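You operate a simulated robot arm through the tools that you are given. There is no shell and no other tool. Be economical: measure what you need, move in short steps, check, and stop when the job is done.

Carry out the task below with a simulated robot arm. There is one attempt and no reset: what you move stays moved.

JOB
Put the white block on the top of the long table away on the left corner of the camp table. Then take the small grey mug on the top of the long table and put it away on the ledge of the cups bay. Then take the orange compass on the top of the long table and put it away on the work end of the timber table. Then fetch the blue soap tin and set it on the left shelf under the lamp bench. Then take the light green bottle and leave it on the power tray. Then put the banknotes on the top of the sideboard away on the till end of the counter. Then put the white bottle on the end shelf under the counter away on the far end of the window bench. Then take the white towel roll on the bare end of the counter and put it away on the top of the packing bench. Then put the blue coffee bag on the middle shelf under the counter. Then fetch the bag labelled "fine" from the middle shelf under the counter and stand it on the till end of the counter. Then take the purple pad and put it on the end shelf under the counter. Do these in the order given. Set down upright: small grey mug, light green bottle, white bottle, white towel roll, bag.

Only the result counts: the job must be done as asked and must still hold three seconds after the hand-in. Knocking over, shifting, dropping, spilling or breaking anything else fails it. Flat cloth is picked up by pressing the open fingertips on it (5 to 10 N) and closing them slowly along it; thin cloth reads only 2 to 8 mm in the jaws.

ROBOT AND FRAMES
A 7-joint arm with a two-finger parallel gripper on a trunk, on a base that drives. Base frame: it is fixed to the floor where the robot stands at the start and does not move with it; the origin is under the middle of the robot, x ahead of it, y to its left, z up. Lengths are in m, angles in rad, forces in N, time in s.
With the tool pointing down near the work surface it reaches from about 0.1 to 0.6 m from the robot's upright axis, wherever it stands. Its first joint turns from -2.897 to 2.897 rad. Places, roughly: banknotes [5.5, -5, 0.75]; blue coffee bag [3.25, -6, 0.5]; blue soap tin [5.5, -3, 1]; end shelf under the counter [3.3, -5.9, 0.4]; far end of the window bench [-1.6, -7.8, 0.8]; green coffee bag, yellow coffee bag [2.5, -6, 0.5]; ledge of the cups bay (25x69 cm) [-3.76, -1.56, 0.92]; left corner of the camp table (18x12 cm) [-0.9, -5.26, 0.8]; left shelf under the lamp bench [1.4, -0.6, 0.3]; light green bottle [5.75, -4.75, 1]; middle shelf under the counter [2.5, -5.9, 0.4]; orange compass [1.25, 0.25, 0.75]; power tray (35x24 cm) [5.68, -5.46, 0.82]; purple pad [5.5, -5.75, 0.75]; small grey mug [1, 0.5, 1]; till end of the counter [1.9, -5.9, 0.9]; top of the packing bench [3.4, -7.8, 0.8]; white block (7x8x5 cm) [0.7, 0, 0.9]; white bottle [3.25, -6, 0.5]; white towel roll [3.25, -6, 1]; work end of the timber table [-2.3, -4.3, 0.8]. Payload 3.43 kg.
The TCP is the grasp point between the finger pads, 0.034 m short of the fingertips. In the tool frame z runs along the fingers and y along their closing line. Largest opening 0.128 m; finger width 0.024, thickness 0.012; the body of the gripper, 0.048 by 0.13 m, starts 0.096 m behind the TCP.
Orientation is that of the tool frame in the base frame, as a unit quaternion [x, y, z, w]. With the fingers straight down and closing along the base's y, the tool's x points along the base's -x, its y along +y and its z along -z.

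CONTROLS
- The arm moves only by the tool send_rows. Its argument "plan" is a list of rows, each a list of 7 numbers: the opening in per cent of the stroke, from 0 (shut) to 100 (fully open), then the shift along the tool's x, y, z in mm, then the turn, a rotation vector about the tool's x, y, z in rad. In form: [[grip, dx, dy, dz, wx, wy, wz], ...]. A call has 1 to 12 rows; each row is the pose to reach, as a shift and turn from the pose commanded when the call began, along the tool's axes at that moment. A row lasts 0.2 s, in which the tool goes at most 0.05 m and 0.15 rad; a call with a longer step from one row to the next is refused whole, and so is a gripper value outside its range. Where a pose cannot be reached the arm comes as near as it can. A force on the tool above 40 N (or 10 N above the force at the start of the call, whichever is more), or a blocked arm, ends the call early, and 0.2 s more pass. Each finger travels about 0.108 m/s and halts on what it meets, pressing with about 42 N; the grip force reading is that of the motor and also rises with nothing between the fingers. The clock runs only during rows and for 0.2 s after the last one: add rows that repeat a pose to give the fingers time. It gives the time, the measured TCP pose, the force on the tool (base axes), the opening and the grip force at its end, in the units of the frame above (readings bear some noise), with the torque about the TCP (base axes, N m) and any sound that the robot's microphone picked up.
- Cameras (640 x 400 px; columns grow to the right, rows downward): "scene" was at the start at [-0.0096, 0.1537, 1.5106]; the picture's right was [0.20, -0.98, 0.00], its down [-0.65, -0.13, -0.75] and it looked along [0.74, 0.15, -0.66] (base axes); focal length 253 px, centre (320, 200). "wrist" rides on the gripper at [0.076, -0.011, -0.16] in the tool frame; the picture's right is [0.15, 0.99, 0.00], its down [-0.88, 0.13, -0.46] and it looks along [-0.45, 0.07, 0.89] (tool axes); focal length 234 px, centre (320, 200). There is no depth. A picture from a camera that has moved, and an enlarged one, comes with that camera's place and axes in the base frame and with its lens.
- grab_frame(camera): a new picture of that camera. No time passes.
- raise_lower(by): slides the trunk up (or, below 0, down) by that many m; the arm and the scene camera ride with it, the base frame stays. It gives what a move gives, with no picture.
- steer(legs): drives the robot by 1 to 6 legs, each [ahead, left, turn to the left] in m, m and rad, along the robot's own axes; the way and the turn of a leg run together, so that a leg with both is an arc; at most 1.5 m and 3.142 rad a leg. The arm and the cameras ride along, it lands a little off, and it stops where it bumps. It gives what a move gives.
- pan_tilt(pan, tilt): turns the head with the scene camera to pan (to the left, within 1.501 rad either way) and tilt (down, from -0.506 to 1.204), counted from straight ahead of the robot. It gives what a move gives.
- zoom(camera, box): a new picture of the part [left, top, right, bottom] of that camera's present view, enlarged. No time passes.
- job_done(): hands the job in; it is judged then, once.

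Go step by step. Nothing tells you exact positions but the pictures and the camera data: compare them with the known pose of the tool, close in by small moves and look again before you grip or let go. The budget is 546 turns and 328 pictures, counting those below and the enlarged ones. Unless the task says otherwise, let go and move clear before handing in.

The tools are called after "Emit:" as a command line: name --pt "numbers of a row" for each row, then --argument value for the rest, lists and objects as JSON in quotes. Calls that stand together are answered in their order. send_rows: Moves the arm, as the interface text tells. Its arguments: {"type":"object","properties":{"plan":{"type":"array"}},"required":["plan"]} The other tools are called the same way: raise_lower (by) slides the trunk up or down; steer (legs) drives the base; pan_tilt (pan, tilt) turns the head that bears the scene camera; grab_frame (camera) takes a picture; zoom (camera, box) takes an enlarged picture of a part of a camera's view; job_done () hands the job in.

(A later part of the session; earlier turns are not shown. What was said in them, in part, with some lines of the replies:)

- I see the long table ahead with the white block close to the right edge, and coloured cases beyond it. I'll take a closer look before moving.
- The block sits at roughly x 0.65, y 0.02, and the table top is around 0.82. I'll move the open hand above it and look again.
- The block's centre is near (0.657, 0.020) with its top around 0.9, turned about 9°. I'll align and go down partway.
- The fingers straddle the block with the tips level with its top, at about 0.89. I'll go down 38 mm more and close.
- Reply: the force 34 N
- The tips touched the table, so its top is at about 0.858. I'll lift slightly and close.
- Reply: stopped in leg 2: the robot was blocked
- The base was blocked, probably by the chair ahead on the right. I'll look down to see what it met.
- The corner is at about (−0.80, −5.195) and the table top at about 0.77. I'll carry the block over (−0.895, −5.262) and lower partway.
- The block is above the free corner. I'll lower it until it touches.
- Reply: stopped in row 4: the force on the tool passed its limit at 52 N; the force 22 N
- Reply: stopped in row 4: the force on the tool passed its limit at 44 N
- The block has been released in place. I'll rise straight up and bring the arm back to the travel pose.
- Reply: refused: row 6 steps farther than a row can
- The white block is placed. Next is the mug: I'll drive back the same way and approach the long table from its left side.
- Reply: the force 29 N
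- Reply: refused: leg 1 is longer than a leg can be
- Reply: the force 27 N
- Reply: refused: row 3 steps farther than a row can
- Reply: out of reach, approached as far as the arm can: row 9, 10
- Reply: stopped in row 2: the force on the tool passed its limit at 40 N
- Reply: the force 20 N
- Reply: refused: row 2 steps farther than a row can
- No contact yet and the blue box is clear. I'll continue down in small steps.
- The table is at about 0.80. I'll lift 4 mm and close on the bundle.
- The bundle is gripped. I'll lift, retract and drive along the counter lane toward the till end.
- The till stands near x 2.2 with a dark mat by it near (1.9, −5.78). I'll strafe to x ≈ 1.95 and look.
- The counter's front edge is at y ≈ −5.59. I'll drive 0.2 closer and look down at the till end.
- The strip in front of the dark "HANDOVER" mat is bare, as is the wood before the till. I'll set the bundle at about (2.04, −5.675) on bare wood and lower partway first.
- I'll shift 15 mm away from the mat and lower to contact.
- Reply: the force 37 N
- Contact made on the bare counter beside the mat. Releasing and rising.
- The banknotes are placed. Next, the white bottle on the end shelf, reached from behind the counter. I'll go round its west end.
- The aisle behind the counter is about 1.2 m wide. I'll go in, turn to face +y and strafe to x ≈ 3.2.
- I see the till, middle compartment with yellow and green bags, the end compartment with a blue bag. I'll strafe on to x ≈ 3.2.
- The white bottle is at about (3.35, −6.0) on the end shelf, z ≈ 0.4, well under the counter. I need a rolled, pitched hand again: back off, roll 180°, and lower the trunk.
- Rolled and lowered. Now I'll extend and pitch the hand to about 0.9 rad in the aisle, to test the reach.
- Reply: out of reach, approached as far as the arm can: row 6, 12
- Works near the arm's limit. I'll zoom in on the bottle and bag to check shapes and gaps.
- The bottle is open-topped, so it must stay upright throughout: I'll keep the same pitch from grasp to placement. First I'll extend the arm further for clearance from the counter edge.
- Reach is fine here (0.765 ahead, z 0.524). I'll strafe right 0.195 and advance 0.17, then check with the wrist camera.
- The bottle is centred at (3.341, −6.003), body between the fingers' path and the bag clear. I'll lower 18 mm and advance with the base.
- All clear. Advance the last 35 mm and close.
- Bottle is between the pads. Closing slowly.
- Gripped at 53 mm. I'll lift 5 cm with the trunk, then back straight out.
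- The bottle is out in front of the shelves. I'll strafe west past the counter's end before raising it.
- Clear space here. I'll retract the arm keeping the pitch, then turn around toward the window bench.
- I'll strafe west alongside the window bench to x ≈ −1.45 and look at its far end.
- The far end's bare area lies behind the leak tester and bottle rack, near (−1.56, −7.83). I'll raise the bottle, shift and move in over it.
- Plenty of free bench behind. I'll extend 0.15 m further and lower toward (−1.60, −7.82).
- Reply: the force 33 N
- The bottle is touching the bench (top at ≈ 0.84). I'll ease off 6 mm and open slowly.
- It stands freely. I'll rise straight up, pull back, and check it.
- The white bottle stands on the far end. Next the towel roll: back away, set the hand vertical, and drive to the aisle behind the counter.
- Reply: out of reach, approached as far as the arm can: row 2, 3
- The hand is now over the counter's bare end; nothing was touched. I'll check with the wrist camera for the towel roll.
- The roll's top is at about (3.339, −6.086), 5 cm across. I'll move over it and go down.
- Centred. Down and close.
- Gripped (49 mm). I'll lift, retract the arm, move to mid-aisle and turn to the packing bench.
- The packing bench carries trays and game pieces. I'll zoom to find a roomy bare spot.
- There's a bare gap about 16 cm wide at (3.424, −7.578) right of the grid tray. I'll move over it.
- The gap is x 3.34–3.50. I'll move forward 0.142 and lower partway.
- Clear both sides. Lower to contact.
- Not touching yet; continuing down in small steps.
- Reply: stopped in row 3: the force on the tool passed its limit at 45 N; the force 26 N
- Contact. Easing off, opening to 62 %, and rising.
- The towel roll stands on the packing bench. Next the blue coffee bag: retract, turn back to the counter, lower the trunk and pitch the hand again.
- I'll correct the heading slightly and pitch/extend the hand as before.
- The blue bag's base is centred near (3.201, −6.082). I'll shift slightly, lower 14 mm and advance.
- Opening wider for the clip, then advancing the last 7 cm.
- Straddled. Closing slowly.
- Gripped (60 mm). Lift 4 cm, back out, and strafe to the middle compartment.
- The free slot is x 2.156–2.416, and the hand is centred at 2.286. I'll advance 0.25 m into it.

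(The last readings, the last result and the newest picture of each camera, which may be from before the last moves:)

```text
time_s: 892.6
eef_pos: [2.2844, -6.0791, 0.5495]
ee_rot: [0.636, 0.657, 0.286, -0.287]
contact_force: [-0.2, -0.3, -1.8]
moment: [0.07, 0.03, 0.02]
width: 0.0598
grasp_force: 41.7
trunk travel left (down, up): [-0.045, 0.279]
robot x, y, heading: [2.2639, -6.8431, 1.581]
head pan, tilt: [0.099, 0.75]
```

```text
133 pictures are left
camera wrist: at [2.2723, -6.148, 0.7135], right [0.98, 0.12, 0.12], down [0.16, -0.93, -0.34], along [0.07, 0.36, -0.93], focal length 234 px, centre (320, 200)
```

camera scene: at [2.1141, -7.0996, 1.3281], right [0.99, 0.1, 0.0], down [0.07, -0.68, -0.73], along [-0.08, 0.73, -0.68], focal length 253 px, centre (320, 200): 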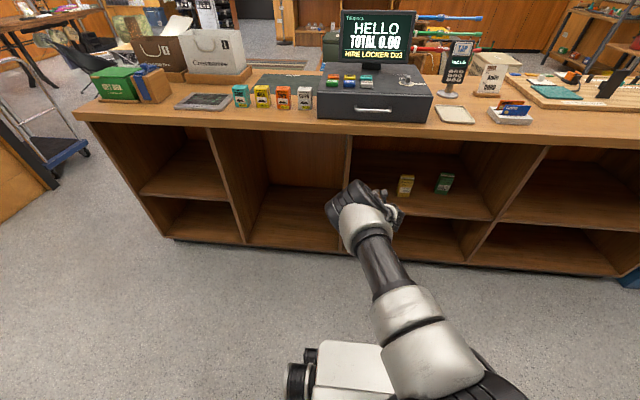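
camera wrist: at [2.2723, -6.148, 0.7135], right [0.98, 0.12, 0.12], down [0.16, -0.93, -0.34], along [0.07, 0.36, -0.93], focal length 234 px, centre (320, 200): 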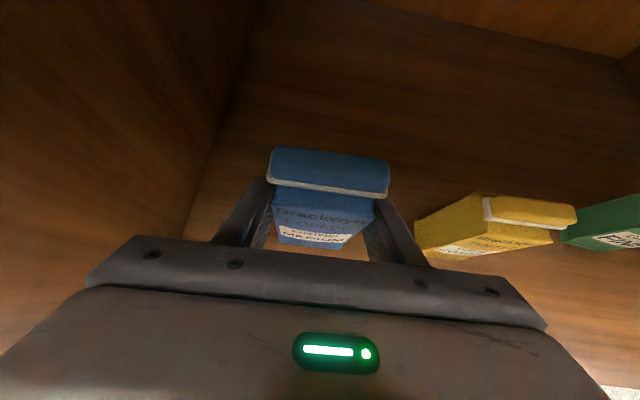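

Clear of wall and yellow bag. I'll lower with the trunk 38 mm, then feel for contact with the arm.

Emit:
raise_lower --by -0.036

Emit:
send_rows --pt "0 -2 0 2 0 0 0" --pt "0 -4 0 4 0 0 0" --pt "0 -6 0 5 0 0 0"

```text
time_s: 893.4
eef_pos: [2.2844, -6.0803, 0.5142]
ee_rot: [0.636, 0.657, 0.286, -0.287]
contact_force: [-0.3, 0.5, -2.0]
moment: [0.01, -0.01, 0.0]
width: 0.0594
grasp_force: 42.4
trunk travel left (down, up): [-0.009, 0.315]
robot x, y, heading: [2.2618, -6.8456, 1.576]
head pan, tilt: [0.099, 0.75]
```

```text
time_s: 894.2
eef_pos: [2.2842, -6.0786, 0.5111]
ee_rot: [0.635, 0.656, 0.288, -0.289]
contact_force: [0.8, -7.0, 19.6]
moment: [-1.06, 0.58, 0.2]
width: 0.0597
grasp_force: 41.7
trunk travel left (down, up): [-0.009, 0.315]
robot x, y, heading: [2.2605, -6.8413, 1.57]
head pan, tilt: [0.099, 0.75]
```

Contact. Ease off, open, and check.

Emit:
send_rows --pt "0 3 0 -3 0 0 0" --pt "48 3 0 -3 0 0 0" --pt "58 3 0 -3 0 0 0" --pt "70 3 0 -3 0 0 0" --pt "82 3 0 -3 0 0 0" --pt "82 3 0 -3 0 0 0"

Emit:
grab_frame --camera "wrist"

```text
time_s: 895.6
eef_pos: [2.2853, -6.0791, 0.5104]
ee_rot: [0.636, 0.657, 0.286, -0.286]
contact_force: [0.8, 0.4, 0.7]
moment: [0.05, -0.01, -0.02]
width: 0.1048
grasp_force: 0.1
trunk travel left (down, up): [-0.009, 0.315]
robot x, y, heading: [2.2635, -6.8431, 1.576]
head pan, tilt: [0.099, 0.75]
```

```text
132 pictures are left
camera wrist: at [2.2724, -6.1484, 0.6743], right [0.98, 0.12, 0.12], down [0.16, -0.93, -0.34], along [0.07, 0.36, -0.93], focal length 234 px, centre (320, 200)
```

wrist: 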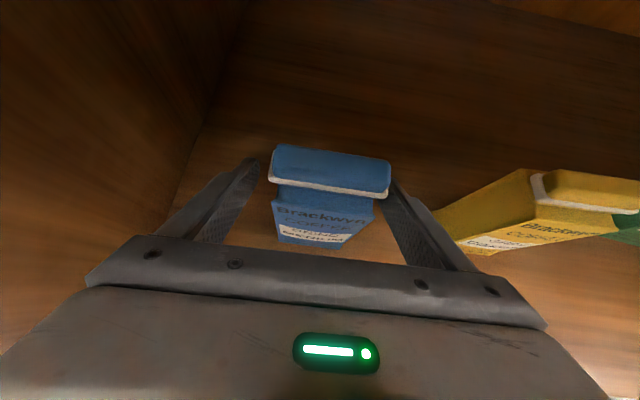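

Standing on its own. I'll open a bit more and back straight out.

Emit:
send_rows --pt "95 0 2 0 0 0 0" --pt "95 0 2 0 0 0 0"

Emit:
steer --legs '[[-0.22, 0, 0]]'

Emit:
grab_frame --camera "wrist"

Emit:
grab_frame --camera "scene"

```text
time_s: 896.2
eef_pos: [2.2863, -6.0815, 0.5107]
ee_rot: [0.636, 0.657, 0.286, -0.287]
contact_force: [-0.6, -0.7, 0.7]
moment: [0.01, 0.03, 0.01]
width: 0.1217
grasp_force: 0.0
trunk travel left (down, up): [-0.009, 0.315]
robot x, y, heading: [2.2614, -6.8432, 1.58]
head pan, tilt: [0.099, 0.75]
```

```text
time_s: 897.9
eef_pos: [2.2853, -6.2996, 0.5104]
ee_rot: [0.635, 0.657, 0.286, -0.286]
contact_force: [0.7, -0.3, -0.2]
moment: [-0.03, -0.04, -0.01]
width: 0.1215
grasp_force: 0.1
trunk travel left (down, up): [-0.009, 0.315]
robot x, y, heading: [2.2663, -7.0622, 1.576]
head pan, tilt: [0.099, 0.75]
```

```text
131 pictures are left
camera wrist: at [2.2746, -6.369, 0.6741], right [0.98, 0.13, 0.12], down [0.16, -0.93, -0.34], along [0.07, 0.36, -0.93], focal length 234 px, centre (320, 200)
```

wrist: 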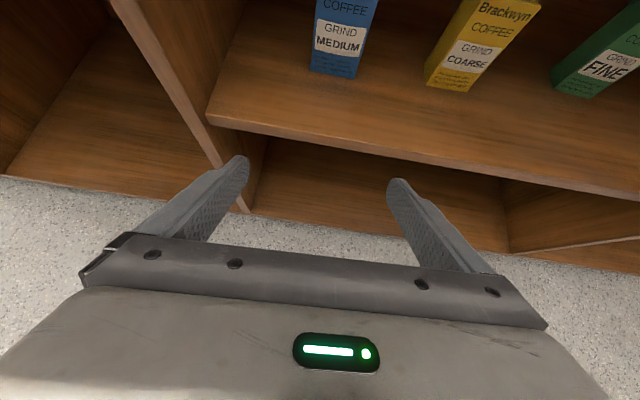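

```text
130 pictures are left
camera scene: at [2.1143, -7.075, 1.2921], right [0.99, 0.11, 0.0], down [0.07, -0.68, -0.73], along [-0.08, 0.73, -0.68], focal length 253 px, centre (320, 200)
```

scene: 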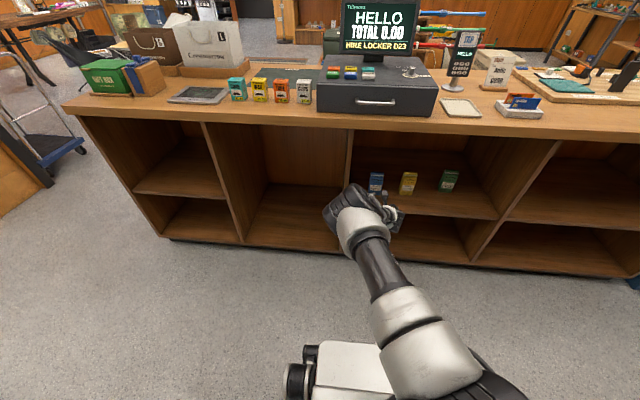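

The blue bag stands on the middle shelf. Now the green "FINE" bag: strafe right 0.35 m.

Emit:
steer --legs '[[0, -0.355, 0]]'

Emit:
grab_frame --camera "wrist"

```text
time_s: 901.8
eef_pos: [2.6413, -6.2987, 0.5107]
ee_rot: [0.636, 0.657, 0.286, -0.287]
contact_force: [1.3, -0.2, -0.1]
moment: [-0.02, -0.01, 0.02]
width: 0.1217
grasp_force: 0.0
trunk travel left (down, up): [-0.009, 0.315]
robot x, y, heading: [2.6232, -7.0642, 1.574]
head pan, tilt: [0.099, 0.75]
```

```text
129 pictures are left
camera wrist: at [2.6292, -6.3668, 0.6741], right [0.98, 0.13, 0.12], down [0.16, -0.93, -0.34], along [0.07, 0.36, -0.93], focal length 234 px, centre (320, 200)
```

wrist: 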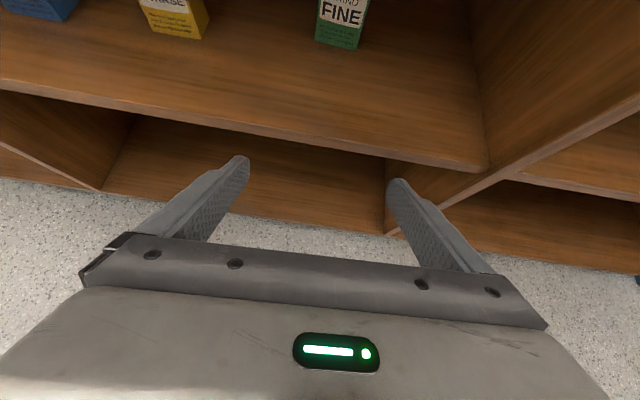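

The FINE bag is centred near (2.639, −6.02). I'll advance 0.2 and check.

Emit:
steer --legs '[[0.2, 0, 0]]'

Emit:
grab_frame --camera "wrist"

Emit:
grab_frame --camera "scene"

```text
time_s: 903.4
eef_pos: [2.642, -6.0987, 0.5095]
ee_rot: [0.637, 0.656, 0.287, -0.286]
contact_force: [0.3, 0.3, -0.7]
moment: [0.02, 0.0, 0.03]
width: 0.1216
grasp_force: 0.1
trunk travel left (down, up): [-0.009, 0.315]
robot x, y, heading: [2.6156, -6.8608, 1.572]
head pan, tilt: [0.099, 0.75]
```

```text
128 pictures are left
camera wrist: at [2.6294, -6.1677, 0.6742], right [0.98, 0.12, 0.12], down [0.16, -0.93, -0.34], along [0.07, 0.36, -0.93], focal length 234 px, centre (320, 200)
```

wrist: 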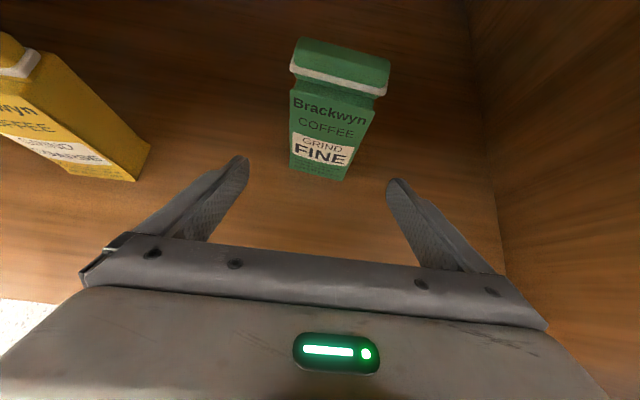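

```text
127 pictures are left
camera scene: at [2.467, -6.8732, 1.2921], right [0.99, 0.1, 0.0], down [0.07, -0.68, -0.73], along [-0.08, 0.73, -0.68], focal length 253 px, centre (320, 200)
```

scene: 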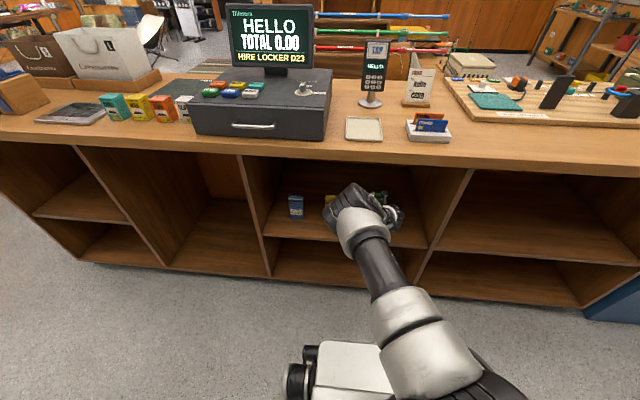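

Aligned. Advance 68 mm and close.

Emit:
steer --legs '[[0.068, 0, 0]]'

Emit:
grab_frame --camera "wrist"

```text
time_s: 904.4
eef_pos: [2.6421, -6.0332, 0.5105]
ee_rot: [0.637, 0.656, 0.287, -0.286]
contact_force: [0.6, 0.3, 1.0]
moment: [0.02, 0.02, -0.03]
width: 0.1214
grasp_force: 0.0
trunk travel left (down, up): [-0.009, 0.315]
robot x, y, heading: [2.6157, -6.7942, 1.573]
head pan, tilt: [0.099, 0.75]
```

```text
126 pictures are left
camera wrist: at [2.6295, -6.1003, 0.6742], right [0.99, 0.12, 0.12], down [0.16, -0.93, -0.34], along [0.07, 0.36, -0.93], focal length 234 px, centre (320, 200)
```

wrist: 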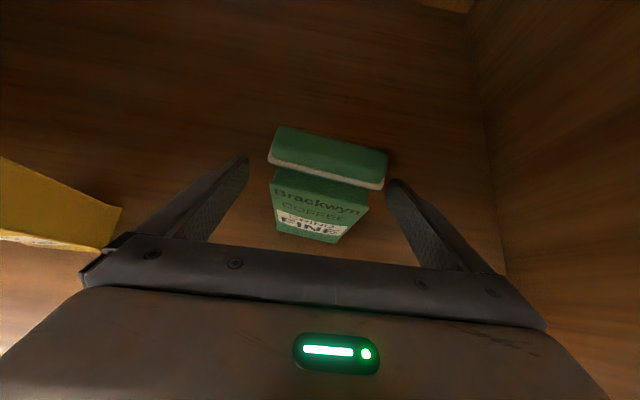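

Emit:
send_rows --pt "80 0 2 0 0 0 0" --pt "68 0 2 0 0 0 0" --pt "57 0 2 0 0 0 0" --pt "47 0 2 0 0 0 0" --pt "30 0 2 0 0 0 0" --pt "0 0 2 0 0 0 0" --pt "0 0 2 0 0 0 0"

Emit:
raise_lower --by 0.04

Emit:
grab_frame --camera "wrist"

```text
time_s: 906.0
eef_pos: [2.6431, -6.0323, 0.5107]
ee_rot: [0.636, 0.657, 0.286, -0.287]
contact_force: [0.9, 0.7, 0.4]
moment: [0.0, 0.12, -0.03]
width: 0.0597
grasp_force: 42.4
trunk travel left (down, up): [-0.009, 0.315]
robot x, y, heading: [2.6226, -6.7983, 1.572]
head pan, tilt: [0.099, 0.75]
```

```text
time_s: 906.9
eef_pos: [2.6437, -6.0319, 0.5505]
ee_rot: [0.637, 0.657, 0.286, -0.286]
contact_force: [-1.1, 0.0, -1.5]
moment: [0.04, -0.04, 0.03]
width: 0.0595
grasp_force: 40.9
trunk travel left (down, up): [-0.049, 0.275]
robot x, y, heading: [2.6144, -6.7959, 1.571]
head pan, tilt: [0.099, 0.75]
```

```text
125 pictures are left
camera wrist: at [2.6315, -6.1001, 0.714], right [0.99, 0.12, 0.12], down [0.16, -0.93, -0.34], along [0.07, 0.36, -0.93], focal length 234 px, centre (320, 200)
```

wrist: 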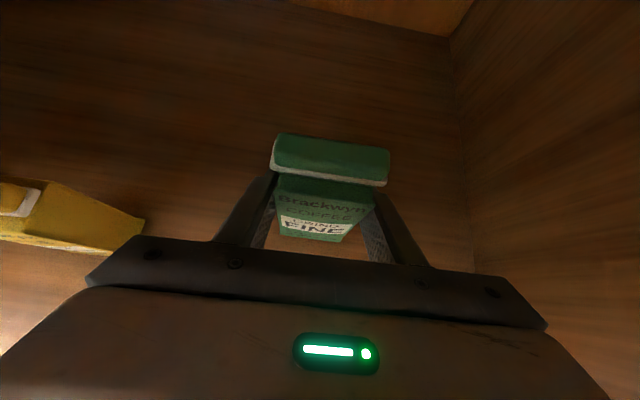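

Gripped. I'll back out, retract 0.1 m for clearance, strafe to the till end and raise.

Emit:
steer --legs '[[-0.27, 0, 0]]'

Emit:
send_rows --pt "0 -22 0 -25 0 0 0" --pt "0 -45 0 -50 0 0 0" --pt "0 -67 0 -74 0 0 0" --pt "0 -67 0 -74 0 0 0"

Emit:
raise_lower --by 0.27

Emit:
steer --legs '[[0, 0.8, 0]]'

Emit:
grab_frame --camera "scene"

```text
time_s: 908.8
eef_pos: [2.6425, -6.3041, 0.5512]
ee_rot: [0.636, 0.657, 0.286, -0.287]
contact_force: [0.0, -0.1, -1.7]
moment: [-0.02, 0.0, 0.0]
width: 0.0598
grasp_force: 41.5
trunk travel left (down, up): [-0.049, 0.275]
robot x, y, heading: [2.6177, -7.0644, 1.582]
head pan, tilt: [0.099, 0.75]
```

```text
time_s: 909.8
eef_pos: [2.6459, -6.4052, 0.5514]
ee_rot: [0.636, 0.657, 0.286, -0.287]
contact_force: [1.0, -0.6, -2.0]
moment: [0.0, 0.02, 0.03]
width: 0.0595
grasp_force: 41.8
trunk travel left (down, up): [-0.049, 0.275]
robot x, y, heading: [2.617, -7.0685, 1.575]
head pan, tilt: [0.099, 0.75]
```

```text
time_s: 912.5
eef_pos: [2.6451, -6.4043, 0.8215]
ee_rot: [0.636, 0.657, 0.286, -0.287]
contact_force: [1.9, 0.5, -1.9]
moment: [0.03, -0.02, 0.02]
width: 0.0598
grasp_force: 41.6
trunk travel left (down, up): [-0.319, 0.005]
robot x, y, heading: [2.6157, -7.0662, 1.577]
head pan, tilt: [0.099, 0.75]
```

```text
time_s: 920.6
eef_pos: [1.839, -6.4099, 0.8219]
ee_rot: [0.633, 0.66, 0.285, -0.288]
contact_force: [-0.4, -0.6, -1.8]
moment: [0.01, 0.01, 0.02]
width: 0.0596
grasp_force: 41.7
trunk travel left (down, up): [-0.319, 0.005]
robot x, y, heading: [1.818, -7.0723, 1.588]
head pan, tilt: [0.099, 0.75]
```

```text
124 pictures are left
camera scene: at [1.6675, -7.087, 1.6021], right [0.99, 0.11, 0.0], down [0.08, -0.68, -0.73], along [-0.08, 0.73, -0.68], focal length 253 px, centre (320, 200)
```

scene: 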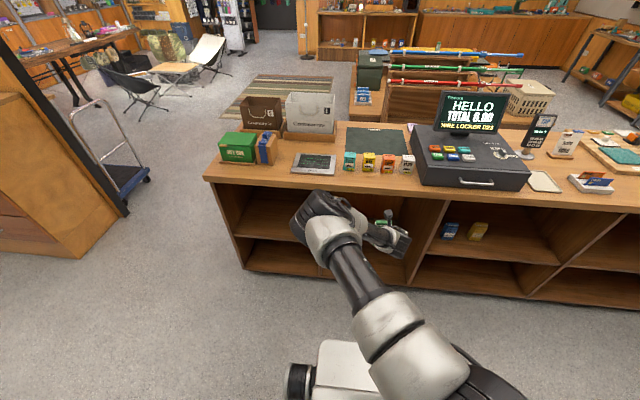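

I'll raise the arm 0.22 m straight up and zoom on the till end.

Emit:
send_rows --pt "0 33 0 -30 0 0 0" --pt "0 65 0 -60 0 0 0" --pt "0 97 0 -89 0 0 0" --pt "0 130 0 -119 0 0 0" --pt "0 162 0 -149 0 0 0" --pt "0 162 0 -149 0 0 0"

Emit:
zoom --camera "scene" --box '[200, 80, 460, 240]'

Emit:
grab_frame --camera "wrist"

```text
time_s: 922.0
eef_pos: [1.8384, -6.4128, 1.0432]
ee_rot: [0.632, 0.66, 0.285, -0.289]
contact_force: [-0.4, -0.3, -1.3]
moment: [0.0, 0.01, -0.02]
width: 0.0595
grasp_force: 42.3
trunk travel left (down, up): [-0.319, 0.005]
robot x, y, heading: [1.8165, -7.0782, 1.583]
head pan, tilt: [0.099, 0.75]
```

```text
2.46 times, centred on (330, 160) of scene
camera zoom: at [1.6676, -7.0872, 1.6021], right [0.99, 0.11, 0.0], down [0.08, -0.68, -0.73], along [-0.08, 0.73, -0.68], focal length 624 px, centre (295, 298)
```

zoom: 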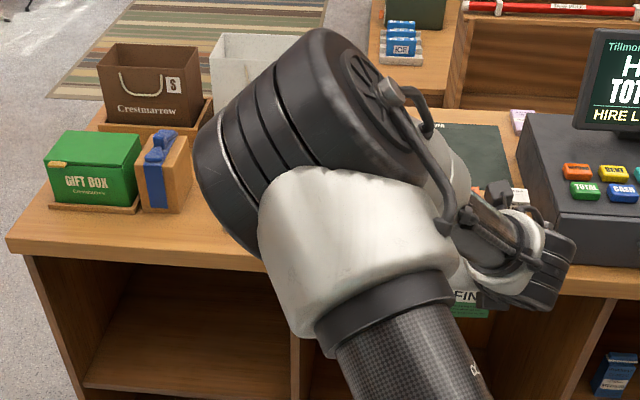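

```text
122 pictures are left
camera wrist: at [1.8262, -6.4818, 1.2064], right [0.98, 0.13, 0.12], down [0.17, -0.92, -0.34], along [0.07, 0.36, -0.93], focal length 234 px, centre (320, 200)
```

wrist: 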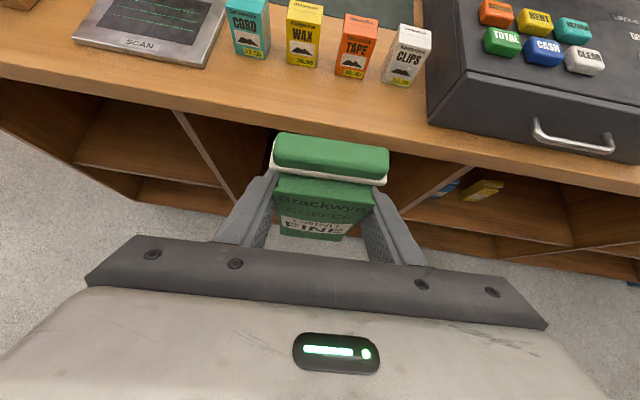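

The bare strip behind the CORD/WAX/TAPE/CLIPS boxes spans y −6.239 to −6.12. I'll advance so the bag is at y ≈ −6.178.

Emit:
steer --legs '[[0.233, 0, -0.012]]'

Emit:
grab_frame --camera "wrist"

```text
time_s: 923.8
eef_pos: [1.8435, -6.1787, 1.0421]
ee_rot: [0.637, 0.656, 0.286, -0.286]
contact_force: [0.0, -0.2, -2.6]
moment: [0.02, 0.0, -0.04]
width: 0.0595
grasp_force: 41.8
trunk travel left (down, up): [-0.319, 0.005]
robot x, y, heading: [1.8195, -6.8402, 1.576]
head pan, tilt: [0.099, 0.75]
```

```text
121 pictures are left
camera wrist: at [1.8314, -6.2474, 1.206], right [0.99, 0.12, 0.12], down [0.16, -0.93, -0.34], along [0.07, 0.36, -0.93], focal length 234 px, centre (320, 200)
```

wrist: 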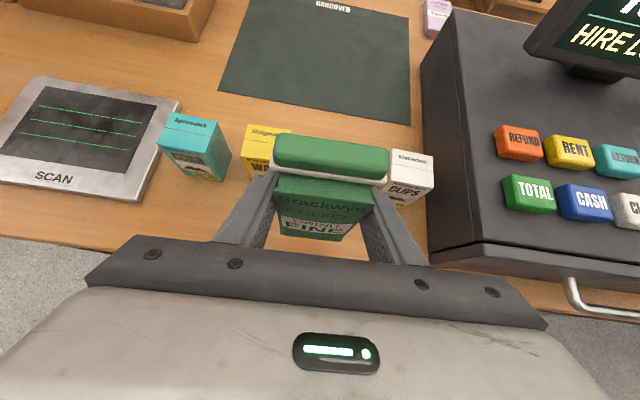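

Lowering 70 mm, then small steps to contact.

Emit:
send_rows --pt "0 -18 0 16 0 0 0" --pt "0 -35 0 32 0 0 0" --pt "0 -48 0 44 0 0 0" --pt "0 -52 0 47 0 0 0" --pt "0 -55 0 50 0 0 0" --pt "0 -58 0 53 0 0 0" --pt "0 -61 0 56 0 0 0"

Emit:
grab_frame --camera "wrist"

```text
time_s: 925.4
eef_pos: [1.8443, -6.1796, 0.9612]
ee_rot: [0.637, 0.656, 0.287, -0.287]
contact_force: [0.4, -2.1, 3.7]
moment: [-0.19, 0.18, 0.01]
width: 0.0595
grasp_force: 41.4
trunk travel left (down, up): [-0.319, 0.005]
robot x, y, heading: [1.8164, -6.8402, 1.574]
head pan, tilt: [0.099, 0.75]
```

```text
120 pictures are left
camera wrist: at [1.8324, -6.2472, 1.1247], right [0.99, 0.12, 0.12], down [0.16, -0.93, -0.35], along [0.07, 0.36, -0.93], focal length 234 px, centre (320, 200)
```

wrist: 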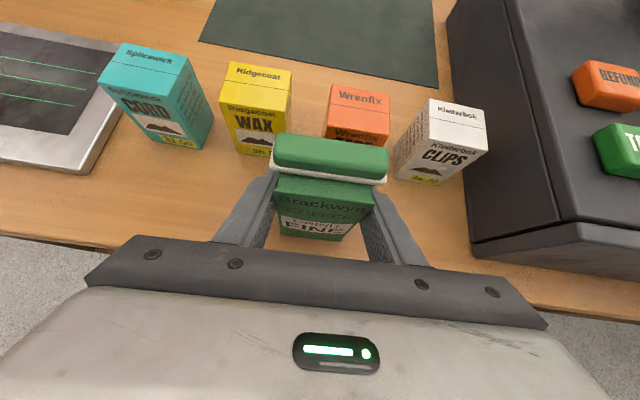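

Touching the counter. Opening slowly.

Emit:
send_rows --pt "0 1 0 -1 0 0 0" --pt "47 1 0 -1 0 0 0" --pt "54 1 0 -1 0 0 0" --pt "62 1 0 -1 0 0 0" --pt "72 1 0 -1 0 0 0" --pt "80 1 0 -1 0 0 0"

Emit:
grab_frame --camera "wrist"

```text
time_s: 926.8
eef_pos: [1.8445, -6.1799, 0.9622]
ee_rot: [0.637, 0.656, 0.286, -0.286]
contact_force: [-0.3, 0.1, -0.1]
moment: [0.02, 0.01, 0.01]
width: 0.1024
grasp_force: 0.3
trunk travel left (down, up): [-0.319, 0.005]
robot x, y, heading: [1.8131, -6.843, 1.573]
head pan, tilt: [0.099, 0.75]
```

```text
119 pictures are left
camera wrist: at [1.8325, -6.2472, 1.125], right [0.99, 0.12, 0.12], down [0.16, -0.93, -0.34], along [0.07, 0.36, -0.93], focal length 234 px, centre (320, 200)
```

wrist: 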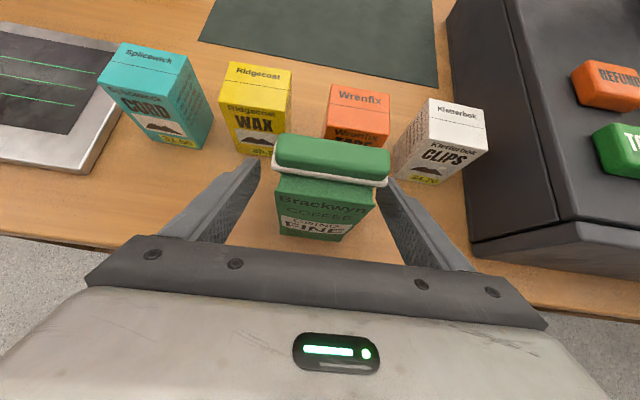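

The bag stands. Back straight out and verify.

Emit:
steer --legs '[[-0.2, 0, 0]]'

Emit:
grab_frame --camera "wrist"

```text
time_s: 928.4
eef_pos: [1.8466, -6.3789, 0.9614]
ee_rot: [0.638, 0.655, 0.288, -0.286]
contact_force: [-0.5, -0.3, 1.0]
moment: [0.03, 0.04, -0.02]
width: 0.1023
grasp_force: 0.0
trunk travel left (down, up): [-0.319, 0.005]
robot x, y, heading: [1.8159, -7.0394, 1.575]
head pan, tilt: [0.099, 0.75]
```

```text
118 pictures are left
camera wrist: at [1.8336, -6.4472, 1.1252], right [0.99, 0.12, 0.12], down [0.15, -0.93, -0.34], along [0.07, 0.36, -0.93], focal length 234 px, centre (320, 200)
```

wrist: 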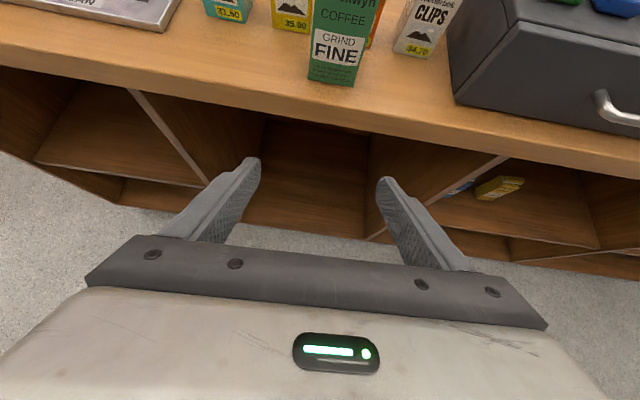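

The FINE bag stands on the till end. Last, the purple dust pad on the hire desk. I'll retract the arm keeping the pitch (so the pad can be picked and placed flat) and leave the aisle by its east end.

Emit:
send_rows --pt "80 2 0 -42 0 0 0" --pt "80 4 0 -84 0 0 0" --pt "80 6 0 -126 0 0 0" --pt "80 8 0 -168 0 0 0" --pt "80 9 0 -210 0 0 0" --pt "80 9 0 -210 0 0 0"

Emit:
steer --legs '[[0.12, -1.0, 0], [0, -1.0, 0]]'

Emit:
pan_tilt --pan -1.0 --tilt 0.5

Emit:
grab_frame --camera "scene"

```text
time_s: 929.8
eef_pos: [1.8472, -6.5287, 1.1124]
ee_rot: [0.638, 0.655, 0.287, -0.285]
contact_force: [-0.3, 0.0, 0.2]
moment: [0.02, -0.02, 0.02]
width: 0.1025
grasp_force: 0.0
trunk travel left (down, up): [-0.319, 0.005]
robot x, y, heading: [1.8192, -7.0394, 1.568]
head pan, tilt: [0.099, 0.75]
```

```text
time_s: 949.2
eef_pos: [3.8525, -6.423, 1.1114]
ee_rot: [0.641, 0.652, 0.288, -0.285]
contact_force: [0.2, 0.5, 0.2]
moment: [-0.02, -0.05, -0.02]
width: 0.1026
grasp_force: 0.1
trunk travel left (down, up): [-0.319, 0.005]
robot x, y, heading: [3.8204, -6.935, 1.56]
head pan, tilt: [0.099, 0.75]
```

```text
time_s: 950.6
eef_pos: [3.8531, -6.4255, 1.1114]
ee_rot: [0.641, 0.652, 0.288, -0.284]
contact_force: [0.5, 0.1, -0.1]
moment: [0.0, -0.01, 0.02]
width: 0.1025
grasp_force: 0.0
trunk travel left (down, up): [-0.319, 0.005]
robot x, y, heading: [3.819, -6.9358, 1.557]
head pan, tilt: [-1.0, 0.499]
```

```text
117 pictures are left
camera scene: at [3.7519, -6.9778, 1.6241], right [0.53, -0.85, 0.0], down [-0.41, -0.26, -0.88], along [0.74, 0.47, -0.48], focal length 253 px, centre (320, 200)
```

scene: 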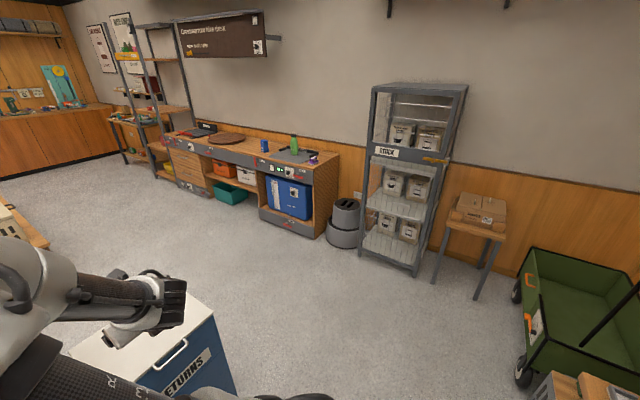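

Open floor to the desk. I'll go right 0.85, forward 1.2, and turn to face the desk.

Emit:
steer --legs '[[0, -0.85, 0], [1.2, 0, 0], [0, 0, -1.557]]'

Emit:
pan_tilt --pan 0.1 --tilt 0.7

Emit:
grab_frame --camera "scene"

Emit:
grab_frame --camera "wrist"

```text
time_s: 968.6
eef_pos: [5.1894, -5.7782, 1.1111]
ee_rot: [0.914, 0.012, 0.405, 0.001]
contact_force: [0.7, -0.2, 0.5]
moment: [0.03, 0.01, -0.02]
width: 0.1025
grasp_force: 0.0
trunk travel left (down, up): [-0.319, 0.005]
robot x, y, heading: [4.6769, -5.7452, -0.002]
head pan, tilt: [-1.0, 0.499]
```

```text
time_s: 969.9
eef_pos: [5.1905, -5.779, 1.1113]
ee_rot: [0.914, 0.013, 0.406, 0.0]
contact_force: [0.1, 0.5, 1.0]
moment: [0.03, 0.03, -0.02]
width: 0.1025
grasp_force: 0.2
trunk travel left (down, up): [-0.319, 0.005]
robot x, y, heading: [4.6763, -5.7491, -0.0]
head pan, tilt: [0.099, 0.7]
```

```text
116 pictures are left
camera scene: at [4.6711, -5.6026, 1.6064], right [0.1, -1.0, 0.0], down [-0.64, -0.06, -0.77], along [0.76, 0.08, -0.64], focal length 253 px, centre (320, 200)
```

scene: 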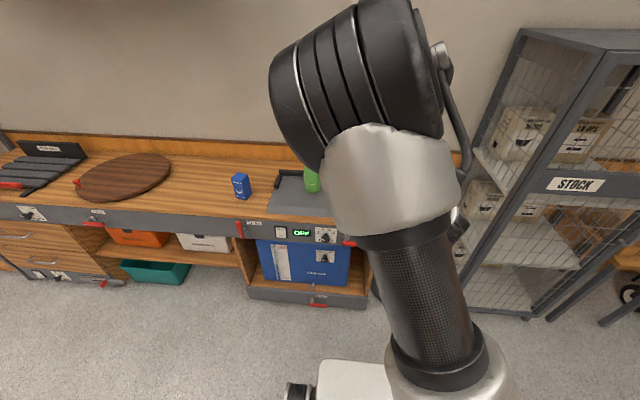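

```text
115 pictures are left
camera wrist: at [5.1222, -5.7681, 1.2742], right [0.12, -0.99, 0.12], down [-0.93, -0.15, -0.34], along [0.36, -0.07, -0.93], focal length 234 px, centre (320, 200)
```

wrist: 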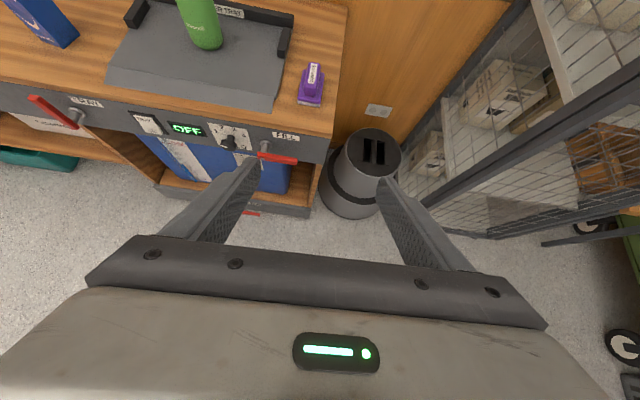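

The purple pad is near (5.576, −5.745). I'll zoom for its shape and orientation.

Emit:
zoom --camera "wrist" --box '[260, 50, 360, 120]'

```text
5.71 times, centred on (310, 85) of wrist
camera zoom: at [5.1222, -5.7681, 1.2742], right [0.12, -0.99, 0.12], down [-0.93, -0.15, -0.34], along [0.36, -0.07, -0.93], focal length 1338 px, centre (377, 857)
```

zoom: 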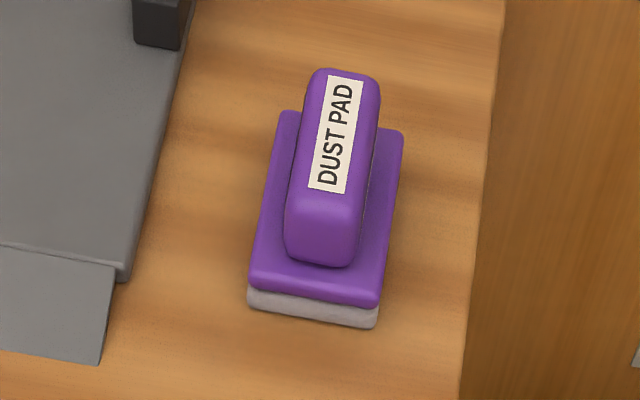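

The pad has a 3 cm wide handle along x, centre about (5.59, −5.745). I'll grip the handle with the pitched hand: drive closer first.

Emit:
steer --legs '[[0.28, 0.034, 0]]'

Emit:
send_rows --pt "65 -20 0 30 0 0 0" --pt "65 -45 0 62 0 0 0" --pt "65 -70 0 95 0 0 0" --pt "65 -90 0 125 0 0 0" --pt "65 -90 0 125 0 0 0"

Emit:
grab_frame --camera "wrist"

```text
time_s: 971.9
eef_pos: [5.4709, -5.7446, 1.1109]
ee_rot: [0.914, 0.013, 0.405, 0.001]
contact_force: [0.1, -0.5, 0.1]
moment: [-0.02, -0.01, -0.01]
width: 0.1025
grasp_force: 0.1
trunk travel left (down, up): [-0.319, 0.005]
robot x, y, heading: [4.9577, -5.7122, 0.002]
head pan, tilt: [0.099, 0.7]
```

```text
time_s: 973.1
eef_pos: [5.5052, -5.7465, 0.9597]
ee_rot: [0.914, 0.013, 0.405, 0.001]
contact_force: [0.3, 0.4, 0.1]
moment: [-0.04, 0.04, 0.01]
width: 0.0828
grasp_force: 0.1
trunk travel left (down, up): [-0.319, 0.005]
robot x, y, heading: [4.9574, -5.7147, 0.001]
head pan, tilt: [0.099, 0.7]
```

```text
113 pictures are left
camera wrist: at [5.4363, -5.7349, 1.1237], right [0.12, -0.99, 0.12], down [-0.93, -0.15, -0.34], along [0.36, -0.07, -0.93], focal length 234 px, centre (320, 200)
```

wrist: 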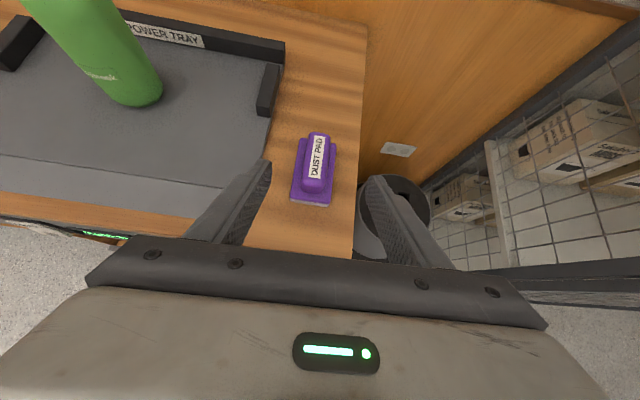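

Handle centre at (5.598, −5.744). Moving in along the tool axis to 3 cm above the grip height.

Emit:
send_rows --pt "65 3 0 38 0 0 0" --pt "65 7 0 77 0 0 0" --pt "65 10 -2 115 0 0 0" --pt "65 10 -2 115 0 0 0"

Emit:
grab_frame --camera "wrist"

```text
time_s: 974.1
eef_pos: [5.5963, -5.7434, 0.8898]
ee_rot: [0.914, 0.011, 0.405, 0.002]
contact_force: [-0.2, -0.1, 0.4]
moment: [-0.02, -0.01, 0.0]
width: 0.0833
grasp_force: 0.1
trunk travel left (down, up): [-0.319, 0.005]
robot x, y, heading: [4.9641, -5.7141, -0.002]
head pan, tilt: [0.099, 0.7]
```

```text
112 pictures are left
camera wrist: at [5.5281, -5.7323, 1.0535], right [0.12, -0.99, 0.12], down [-0.93, -0.15, -0.34], along [0.36, -0.07, -0.93], focal length 234 px, centre (320, 200)
```

wrist: 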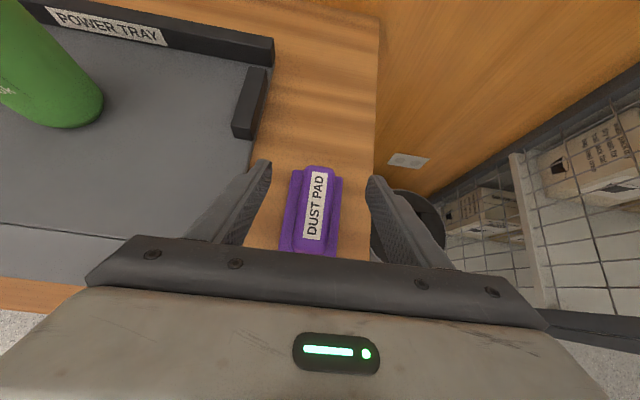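

Right over the handle. Lower 30 mm and close.

Emit:
send_rows --pt "65 -11 0 10 0 0 0" --pt "65 -22 0 20 0 0 0" --pt "50 -22 0 20 0 0 0" --pt "38 -22 0 20 0 0 0" --pt "28 -22 0 20 0 0 0" --pt "15 -22 0 20 0 0 0" --pt "0 -22 0 20 0 0 0" --pt "0 -22 0 20 0 0 0"

Emit:
grab_frame --camera "wrist"

```text
time_s: 975.9
eef_pos: [5.5939, -5.7453, 0.8602]
ee_rot: [0.914, 0.013, 0.405, 0.0]
contact_force: [-0.1, 0.2, 0.3]
moment: [0.05, 0.06, -0.07]
width: 0.031
grasp_force: 42.4
trunk travel left (down, up): [-0.319, 0.005]
robot x, y, heading: [4.9589, -5.7178, 0.0]
head pan, tilt: [0.099, 0.7]
```

```text
111 pictures are left
camera wrist: at [5.5268, -5.7327, 1.0242], right [0.12, -0.99, 0.12], down [-0.93, -0.15, -0.34], along [0.36, -0.07, -0.93], focal length 234 px, centre (320, 200)
```

wrist: 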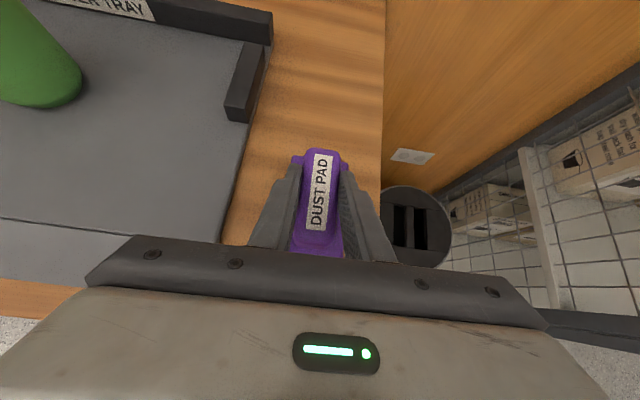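

Gripped on the handle (31 mm). Lifting straight up 0.2 m and retracting.

Emit:
send_rows --pt "0 30 0 -27 0 0 0" --pt "0 59 0 -54 0 0 0" --pt "0 89 0 -81 0 0 0" --pt "0 118 0 -108 0 0 0" --pt "0 148 0 -135 0 0 0" --pt "0 127 0 -161 0 0 0" --pt "0 105 0 -188 0 0 0" --pt "0 84 0 -214 0 0 0" --pt "0 84 0 -214 0 0 0"

Emit:
grab_frame --camera "wrist"

```text
time_s: 977.9
eef_pos: [5.493, -5.7419, 1.0671]
ee_rot: [0.914, 0.013, 0.405, 0.001]
contact_force: [1.3, 0.4, -0.8]
moment: [0.01, 0.01, 0.0]
width: 0.0312
grasp_force: 42.3
trunk travel left (down, up): [-0.319, 0.005]
robot x, y, heading: [4.9584, -5.7144, 0.003]
head pan, tilt: [0.099, 0.7]
```

```text
110 pictures are left
camera wrist: at [5.4251, -5.7315, 1.2307], right [0.12, -0.99, 0.12], down [-0.93, -0.15, -0.34], along [0.36, -0.07, -0.93], focal length 234 px, centre (320, 200)
```

wrist: 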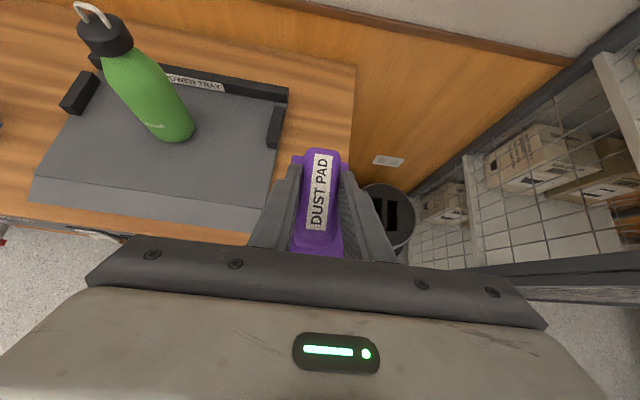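

Pad lifted. Back away, turn to face +y, and return to the aisle at the end compartment.

Emit:
steer --legs '[[-0.28, 0, 0], [0, 0, 1.57], [-1.3, 0, 0], [0, 1.33, 0]]'

Emit:
pan_tilt --pan 0.2 --tilt 0.75

Emit:
grab_frame --camera "scene"

```text
time_s: 1002.6
eef_pos: [3.3874, -6.5117, 1.0663]
ee_rot: [0.63, 0.663, 0.284, -0.289]
contact_force: [0.1, -0.6, -1.8]
moment: [-0.03, -0.01, -0.02]
width: 0.031
grasp_force: 42.2
trunk travel left (down, up): [-0.319, 0.005]
robot x, y, heading: [3.3717, -7.0457, 1.593]
head pan, tilt: [0.099, 0.7]
```

```text
time_s: 1003.2
eef_pos: [3.3869, -6.5118, 1.0677]
ee_rot: [0.63, 0.663, 0.284, -0.289]
contact_force: [0.2, -1.1, -0.3]
moment: [-0.03, -0.01, 0.0]
width: 0.0311
grasp_force: 42.3
trunk travel left (down, up): [-0.319, 0.005]
robot x, y, heading: [3.3744, -7.0458, 1.595]
head pan, tilt: [0.201, 0.75]
```

```text
109 pictures are left
camera scene: at [3.2142, -7.0623, 1.6021], right [0.97, 0.22, 0.0], down [0.15, -0.66, -0.73], along [-0.16, 0.71, -0.68], focal length 253 px, centre (320, 200)
```

scene: 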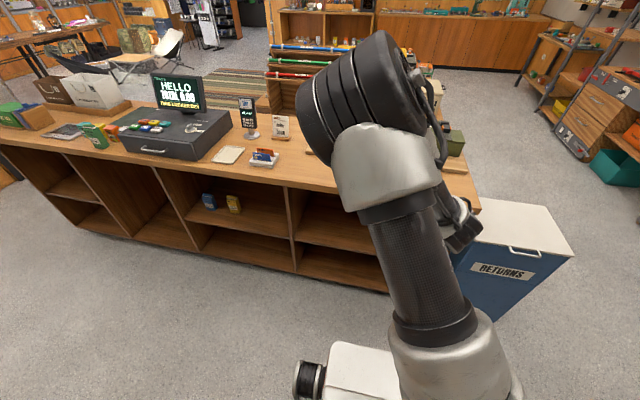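

Correct the heading, shift left 0.1, lower the trunk, then extend into position in front of the end compartment.

Emit:
steer --legs '[[0, 0.09, -0.023]]'

Emit:
raise_lower --by -0.31

Emit:
send_rows --pt "0 27 0 30 0 0 0" --pt "0 54 0 59 0 0 0" --pt "0 81 0 89 0 0 0" --pt "0 108 0 118 0 0 0" --pt "0 135 0 148 0 0 0" --pt "0 151 0 166 0 0 0" --pt "0 121 0 193 0 0 0" --pt "0 91 0 220 0 0 0" --pt "0 61 0 247 0 0 0" --pt "0 31 0 274 0 0 0" --pt "0 4 0 301 0 0 0" --pt "0 4 0 301 0 0 0"

Emit:
grab_frame --camera "wrist"

Emit:
grab_frame --camera "scene"

```text
time_s: 1004.8
eef_pos: [3.3096, -6.5145, 1.0668]
ee_rot: [0.638, 0.655, 0.287, -0.285]
contact_force: [-0.4, 0.0, -1.5]
moment: [-0.02, -0.01, 0.0]
width: 0.0308
grasp_force: 42.1
trunk travel left (down, up): [-0.319, 0.005]
robot x, y, heading: [3.2853, -7.0474, 1.577]
head pan, tilt: [0.201, 0.75]
```

```text
time_s: 1007.9
eef_pos: [3.309, -6.5149, 0.7582]
ee_rot: [0.637, 0.656, 0.287, -0.286]
contact_force: [0.3, 0.0, -0.7]
moment: [-0.05, 0.02, 0.01]
width: 0.0313
grasp_force: 42.1
trunk travel left (down, up): [-0.009, 0.315]
robot x, y, heading: [3.2824, -7.0482, 1.573]
head pan, tilt: [0.201, 0.75]
```

```text
time_s: 1010.5
eef_pos: [3.3058, -6.2896, 0.557]
ee_rot: [0.637, 0.655, 0.287, -0.287]
contact_force: [-0.1, 0.5, -1.2]
moment: [-0.01, 0.02, 0.02]
width: 0.0311
grasp_force: 42.4
trunk travel left (down, up): [-0.009, 0.315]
robot x, y, heading: [3.2851, -7.0504, 1.572]
head pan, tilt: [0.201, 0.75]
```

```text
108 pictures are left
camera wrist: at [3.2935, -6.3577, 0.7207], right [0.99, 0.12, 0.12], down [0.16, -0.93, -0.34], along [0.07, 0.36, -0.93], focal length 234 px, centre (320, 200)
```

wrist: 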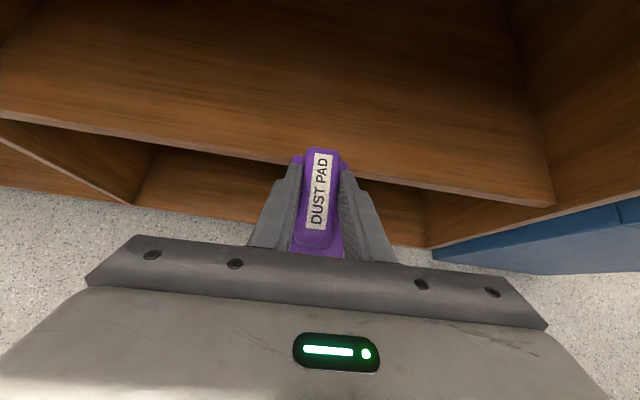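

```text
107 pictures are left
camera scene: at [3.1237, -7.0599, 1.2921], right [0.98, 0.2, 0.0], down [0.14, -0.67, -0.73], along [-0.15, 0.72, -0.68], focal length 253 px, centre (320, 200)
```

scene: 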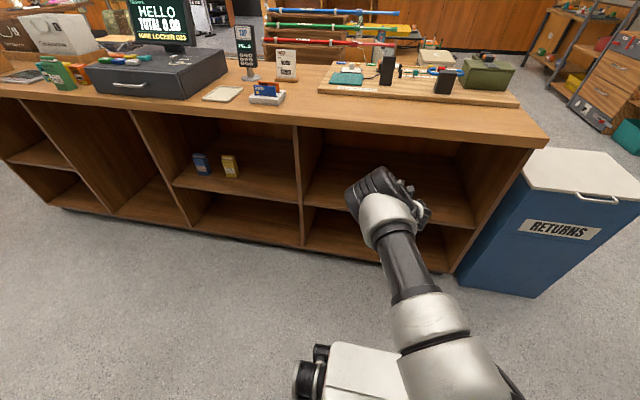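

The end shelf is empty. I'll advance 0.21 m (pad bottom ~5 cm above the shelf).

Emit:
steer --legs '[[0.21, 0, 0]]'

Emit:
send_rows --pt "0 -11 0 10 0 0 0" --pt "0 -22 0 20 0 0 0" --pt "0 -30 0 27 0 0 0" --pt "0 -34 0 31 0 0 0" --pt "0 -37 0 34 0 0 0" --pt "0 -40 0 37 0 0 0" --pt "0 -43 0 40 0 0 0"

Emit:
grab_frame --camera "wrist"

```text
time_s: 1012.1
eef_pos: [3.3057, -6.0798, 0.5565]
ee_rot: [0.637, 0.655, 0.287, -0.286]
contact_force: [-0.4, -0.3, -1.5]
moment: [0.04, 0.02, -0.02]
width: 0.031
grasp_force: 41.6
trunk travel left (down, up): [-0.009, 0.315]
robot x, y, heading: [3.2804, -6.8406, 1.574]
head pan, tilt: [0.201, 0.75]
```

```text
time_s: 1013.6
eef_pos: [3.306, -6.075, 0.5107]
ee_rot: [0.635, 0.654, 0.29, -0.291]
contact_force: [0.8, -1.8, 15.9]
moment: [-0.85, 0.21, 0.01]
width: 0.031
grasp_force: 42.0
trunk travel left (down, up): [-0.009, 0.315]
robot x, y, heading: [3.286, -6.837, 1.569]
head pan, tilt: [0.201, 0.75]
stopped in row 7: the force on the tool passed its limit at 44 N (the readings are from after the stop); the commanded pose is now the measured one
```

```text
106 pictures are left
camera wrist: at [3.2943, -6.1447, 0.673], right [0.99, 0.12, 0.12], down [0.15, -0.92, -0.36], along [0.07, 0.37, -0.93], focal length 234 px, centre (320, 200)
```

wrist: 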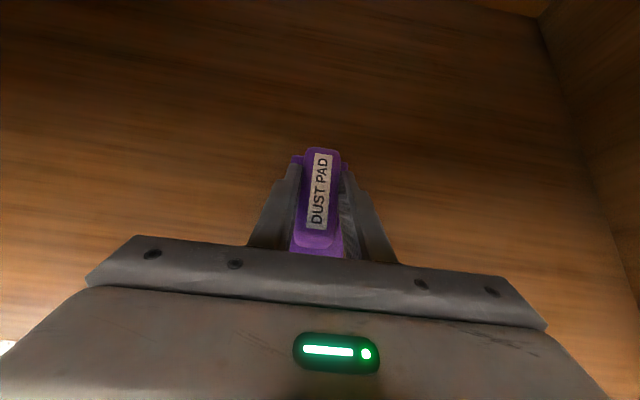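

Contact on the shelf. Easing off slightly and opening.

Emit:
send_rows --pt "0 2 0 -2 0 0 0" --pt "26 2 0 -2 0 0 0" --pt "36 2 0 -2 0 0 0" --pt "50 2 0 -2 0 0 0" --pt "65 2 0 -2 0 0 0" --pt "65 2 0 -2 0 0 0"

Emit:
grab_frame --camera "wrist"

```text
time_s: 1015.0
eef_pos: [3.305, -6.0753, 0.5095]
ee_rot: [0.637, 0.654, 0.289, -0.289]
contact_force: [-1.0, 0.1, -0.1]
moment: [-0.03, 0.0, 0.0]
width: 0.0833
grasp_force: 0.0
trunk travel left (down, up): [-0.009, 0.315]
robot x, y, heading: [3.2823, -6.8366, 1.574]
head pan, tilt: [0.201, 0.75]
```

```text
105 pictures are left
camera wrist: at [3.2938, -6.1454, 0.6725], right [0.99, 0.12, 0.12], down [0.16, -0.92, -0.35], along [0.07, 0.36, -0.93], focal length 234 px, centre (320, 200)
```

wrist: 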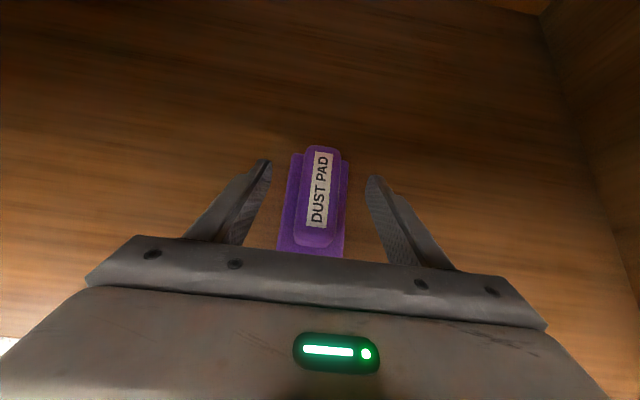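

Flat on the shelf. Raise 4 cm, back out, and do a final check.

Emit:
raise_lower --by 0.04

Emit:
steer --legs '[[-0.26, 0, 0]]'

Emit:
grab_frame --camera "wrist"

Emit:
grab_frame --camera "scene"

```text
time_s: 1015.8
eef_pos: [3.3054, -6.0766, 0.5493]
ee_rot: [0.637, 0.654, 0.289, -0.288]
contact_force: [-0.1, 0.1, 0.1]
moment: [0.02, 0.01, 0.01]
width: 0.0834
grasp_force: 0.0
trunk travel left (down, up): [-0.049, 0.275]
robot x, y, heading: [3.2828, -6.8421, 1.572]
head pan, tilt: [0.201, 0.75]
```

```text
time_s: 1017.7
eef_pos: [3.3081, -6.3329, 0.5497]
ee_rot: [0.637, 0.654, 0.289, -0.289]
contact_force: [0.4, -0.2, 0.9]
moment: [0.02, 0.03, 0.02]
width: 0.0831
grasp_force: 0.0
trunk travel left (down, up): [-0.049, 0.275]
robot x, y, heading: [3.2815, -7.0911, 1.573]
head pan, tilt: [0.201, 0.75]
```

```text
104 pictures are left
camera wrist: at [3.2953, -6.4028, 0.7125], right [0.99, 0.12, 0.12], down [0.15, -0.92, -0.35], along [0.07, 0.36, -0.93], focal length 234 px, centre (320, 200)
```

wrist: 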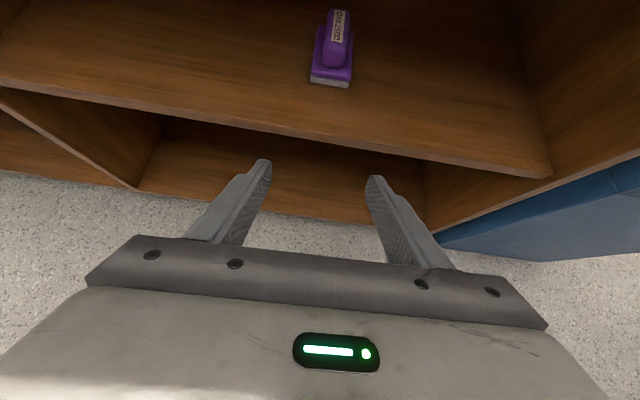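

```text
103 pictures are left
camera scene: at [3.1236, -7.1069, 1.3321], right [0.98, 0.2, 0.0], down [0.14, -0.67, -0.73], along [-0.15, 0.72, -0.68], focal length 253 px, centre (320, 200)
```

scene: 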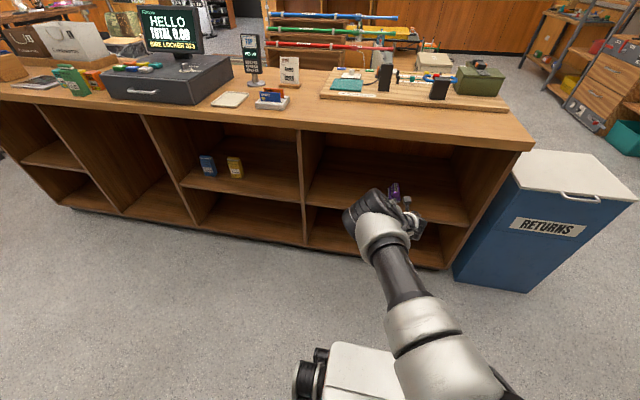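

The pad lies on the end shelf and the hand is clear of everything, so all eleven items are placed. I'm handing in.

Emit:
job_done

```text
The job is handed in.
```

I did all eleven moves in the order given and handed the job in. The mug, both bottles, the towel roll and the "FINE" bag were set down upright.

While driving early on, the base bumped a folding chair near the camp table and stopped. I don't know whether the chair shifted.
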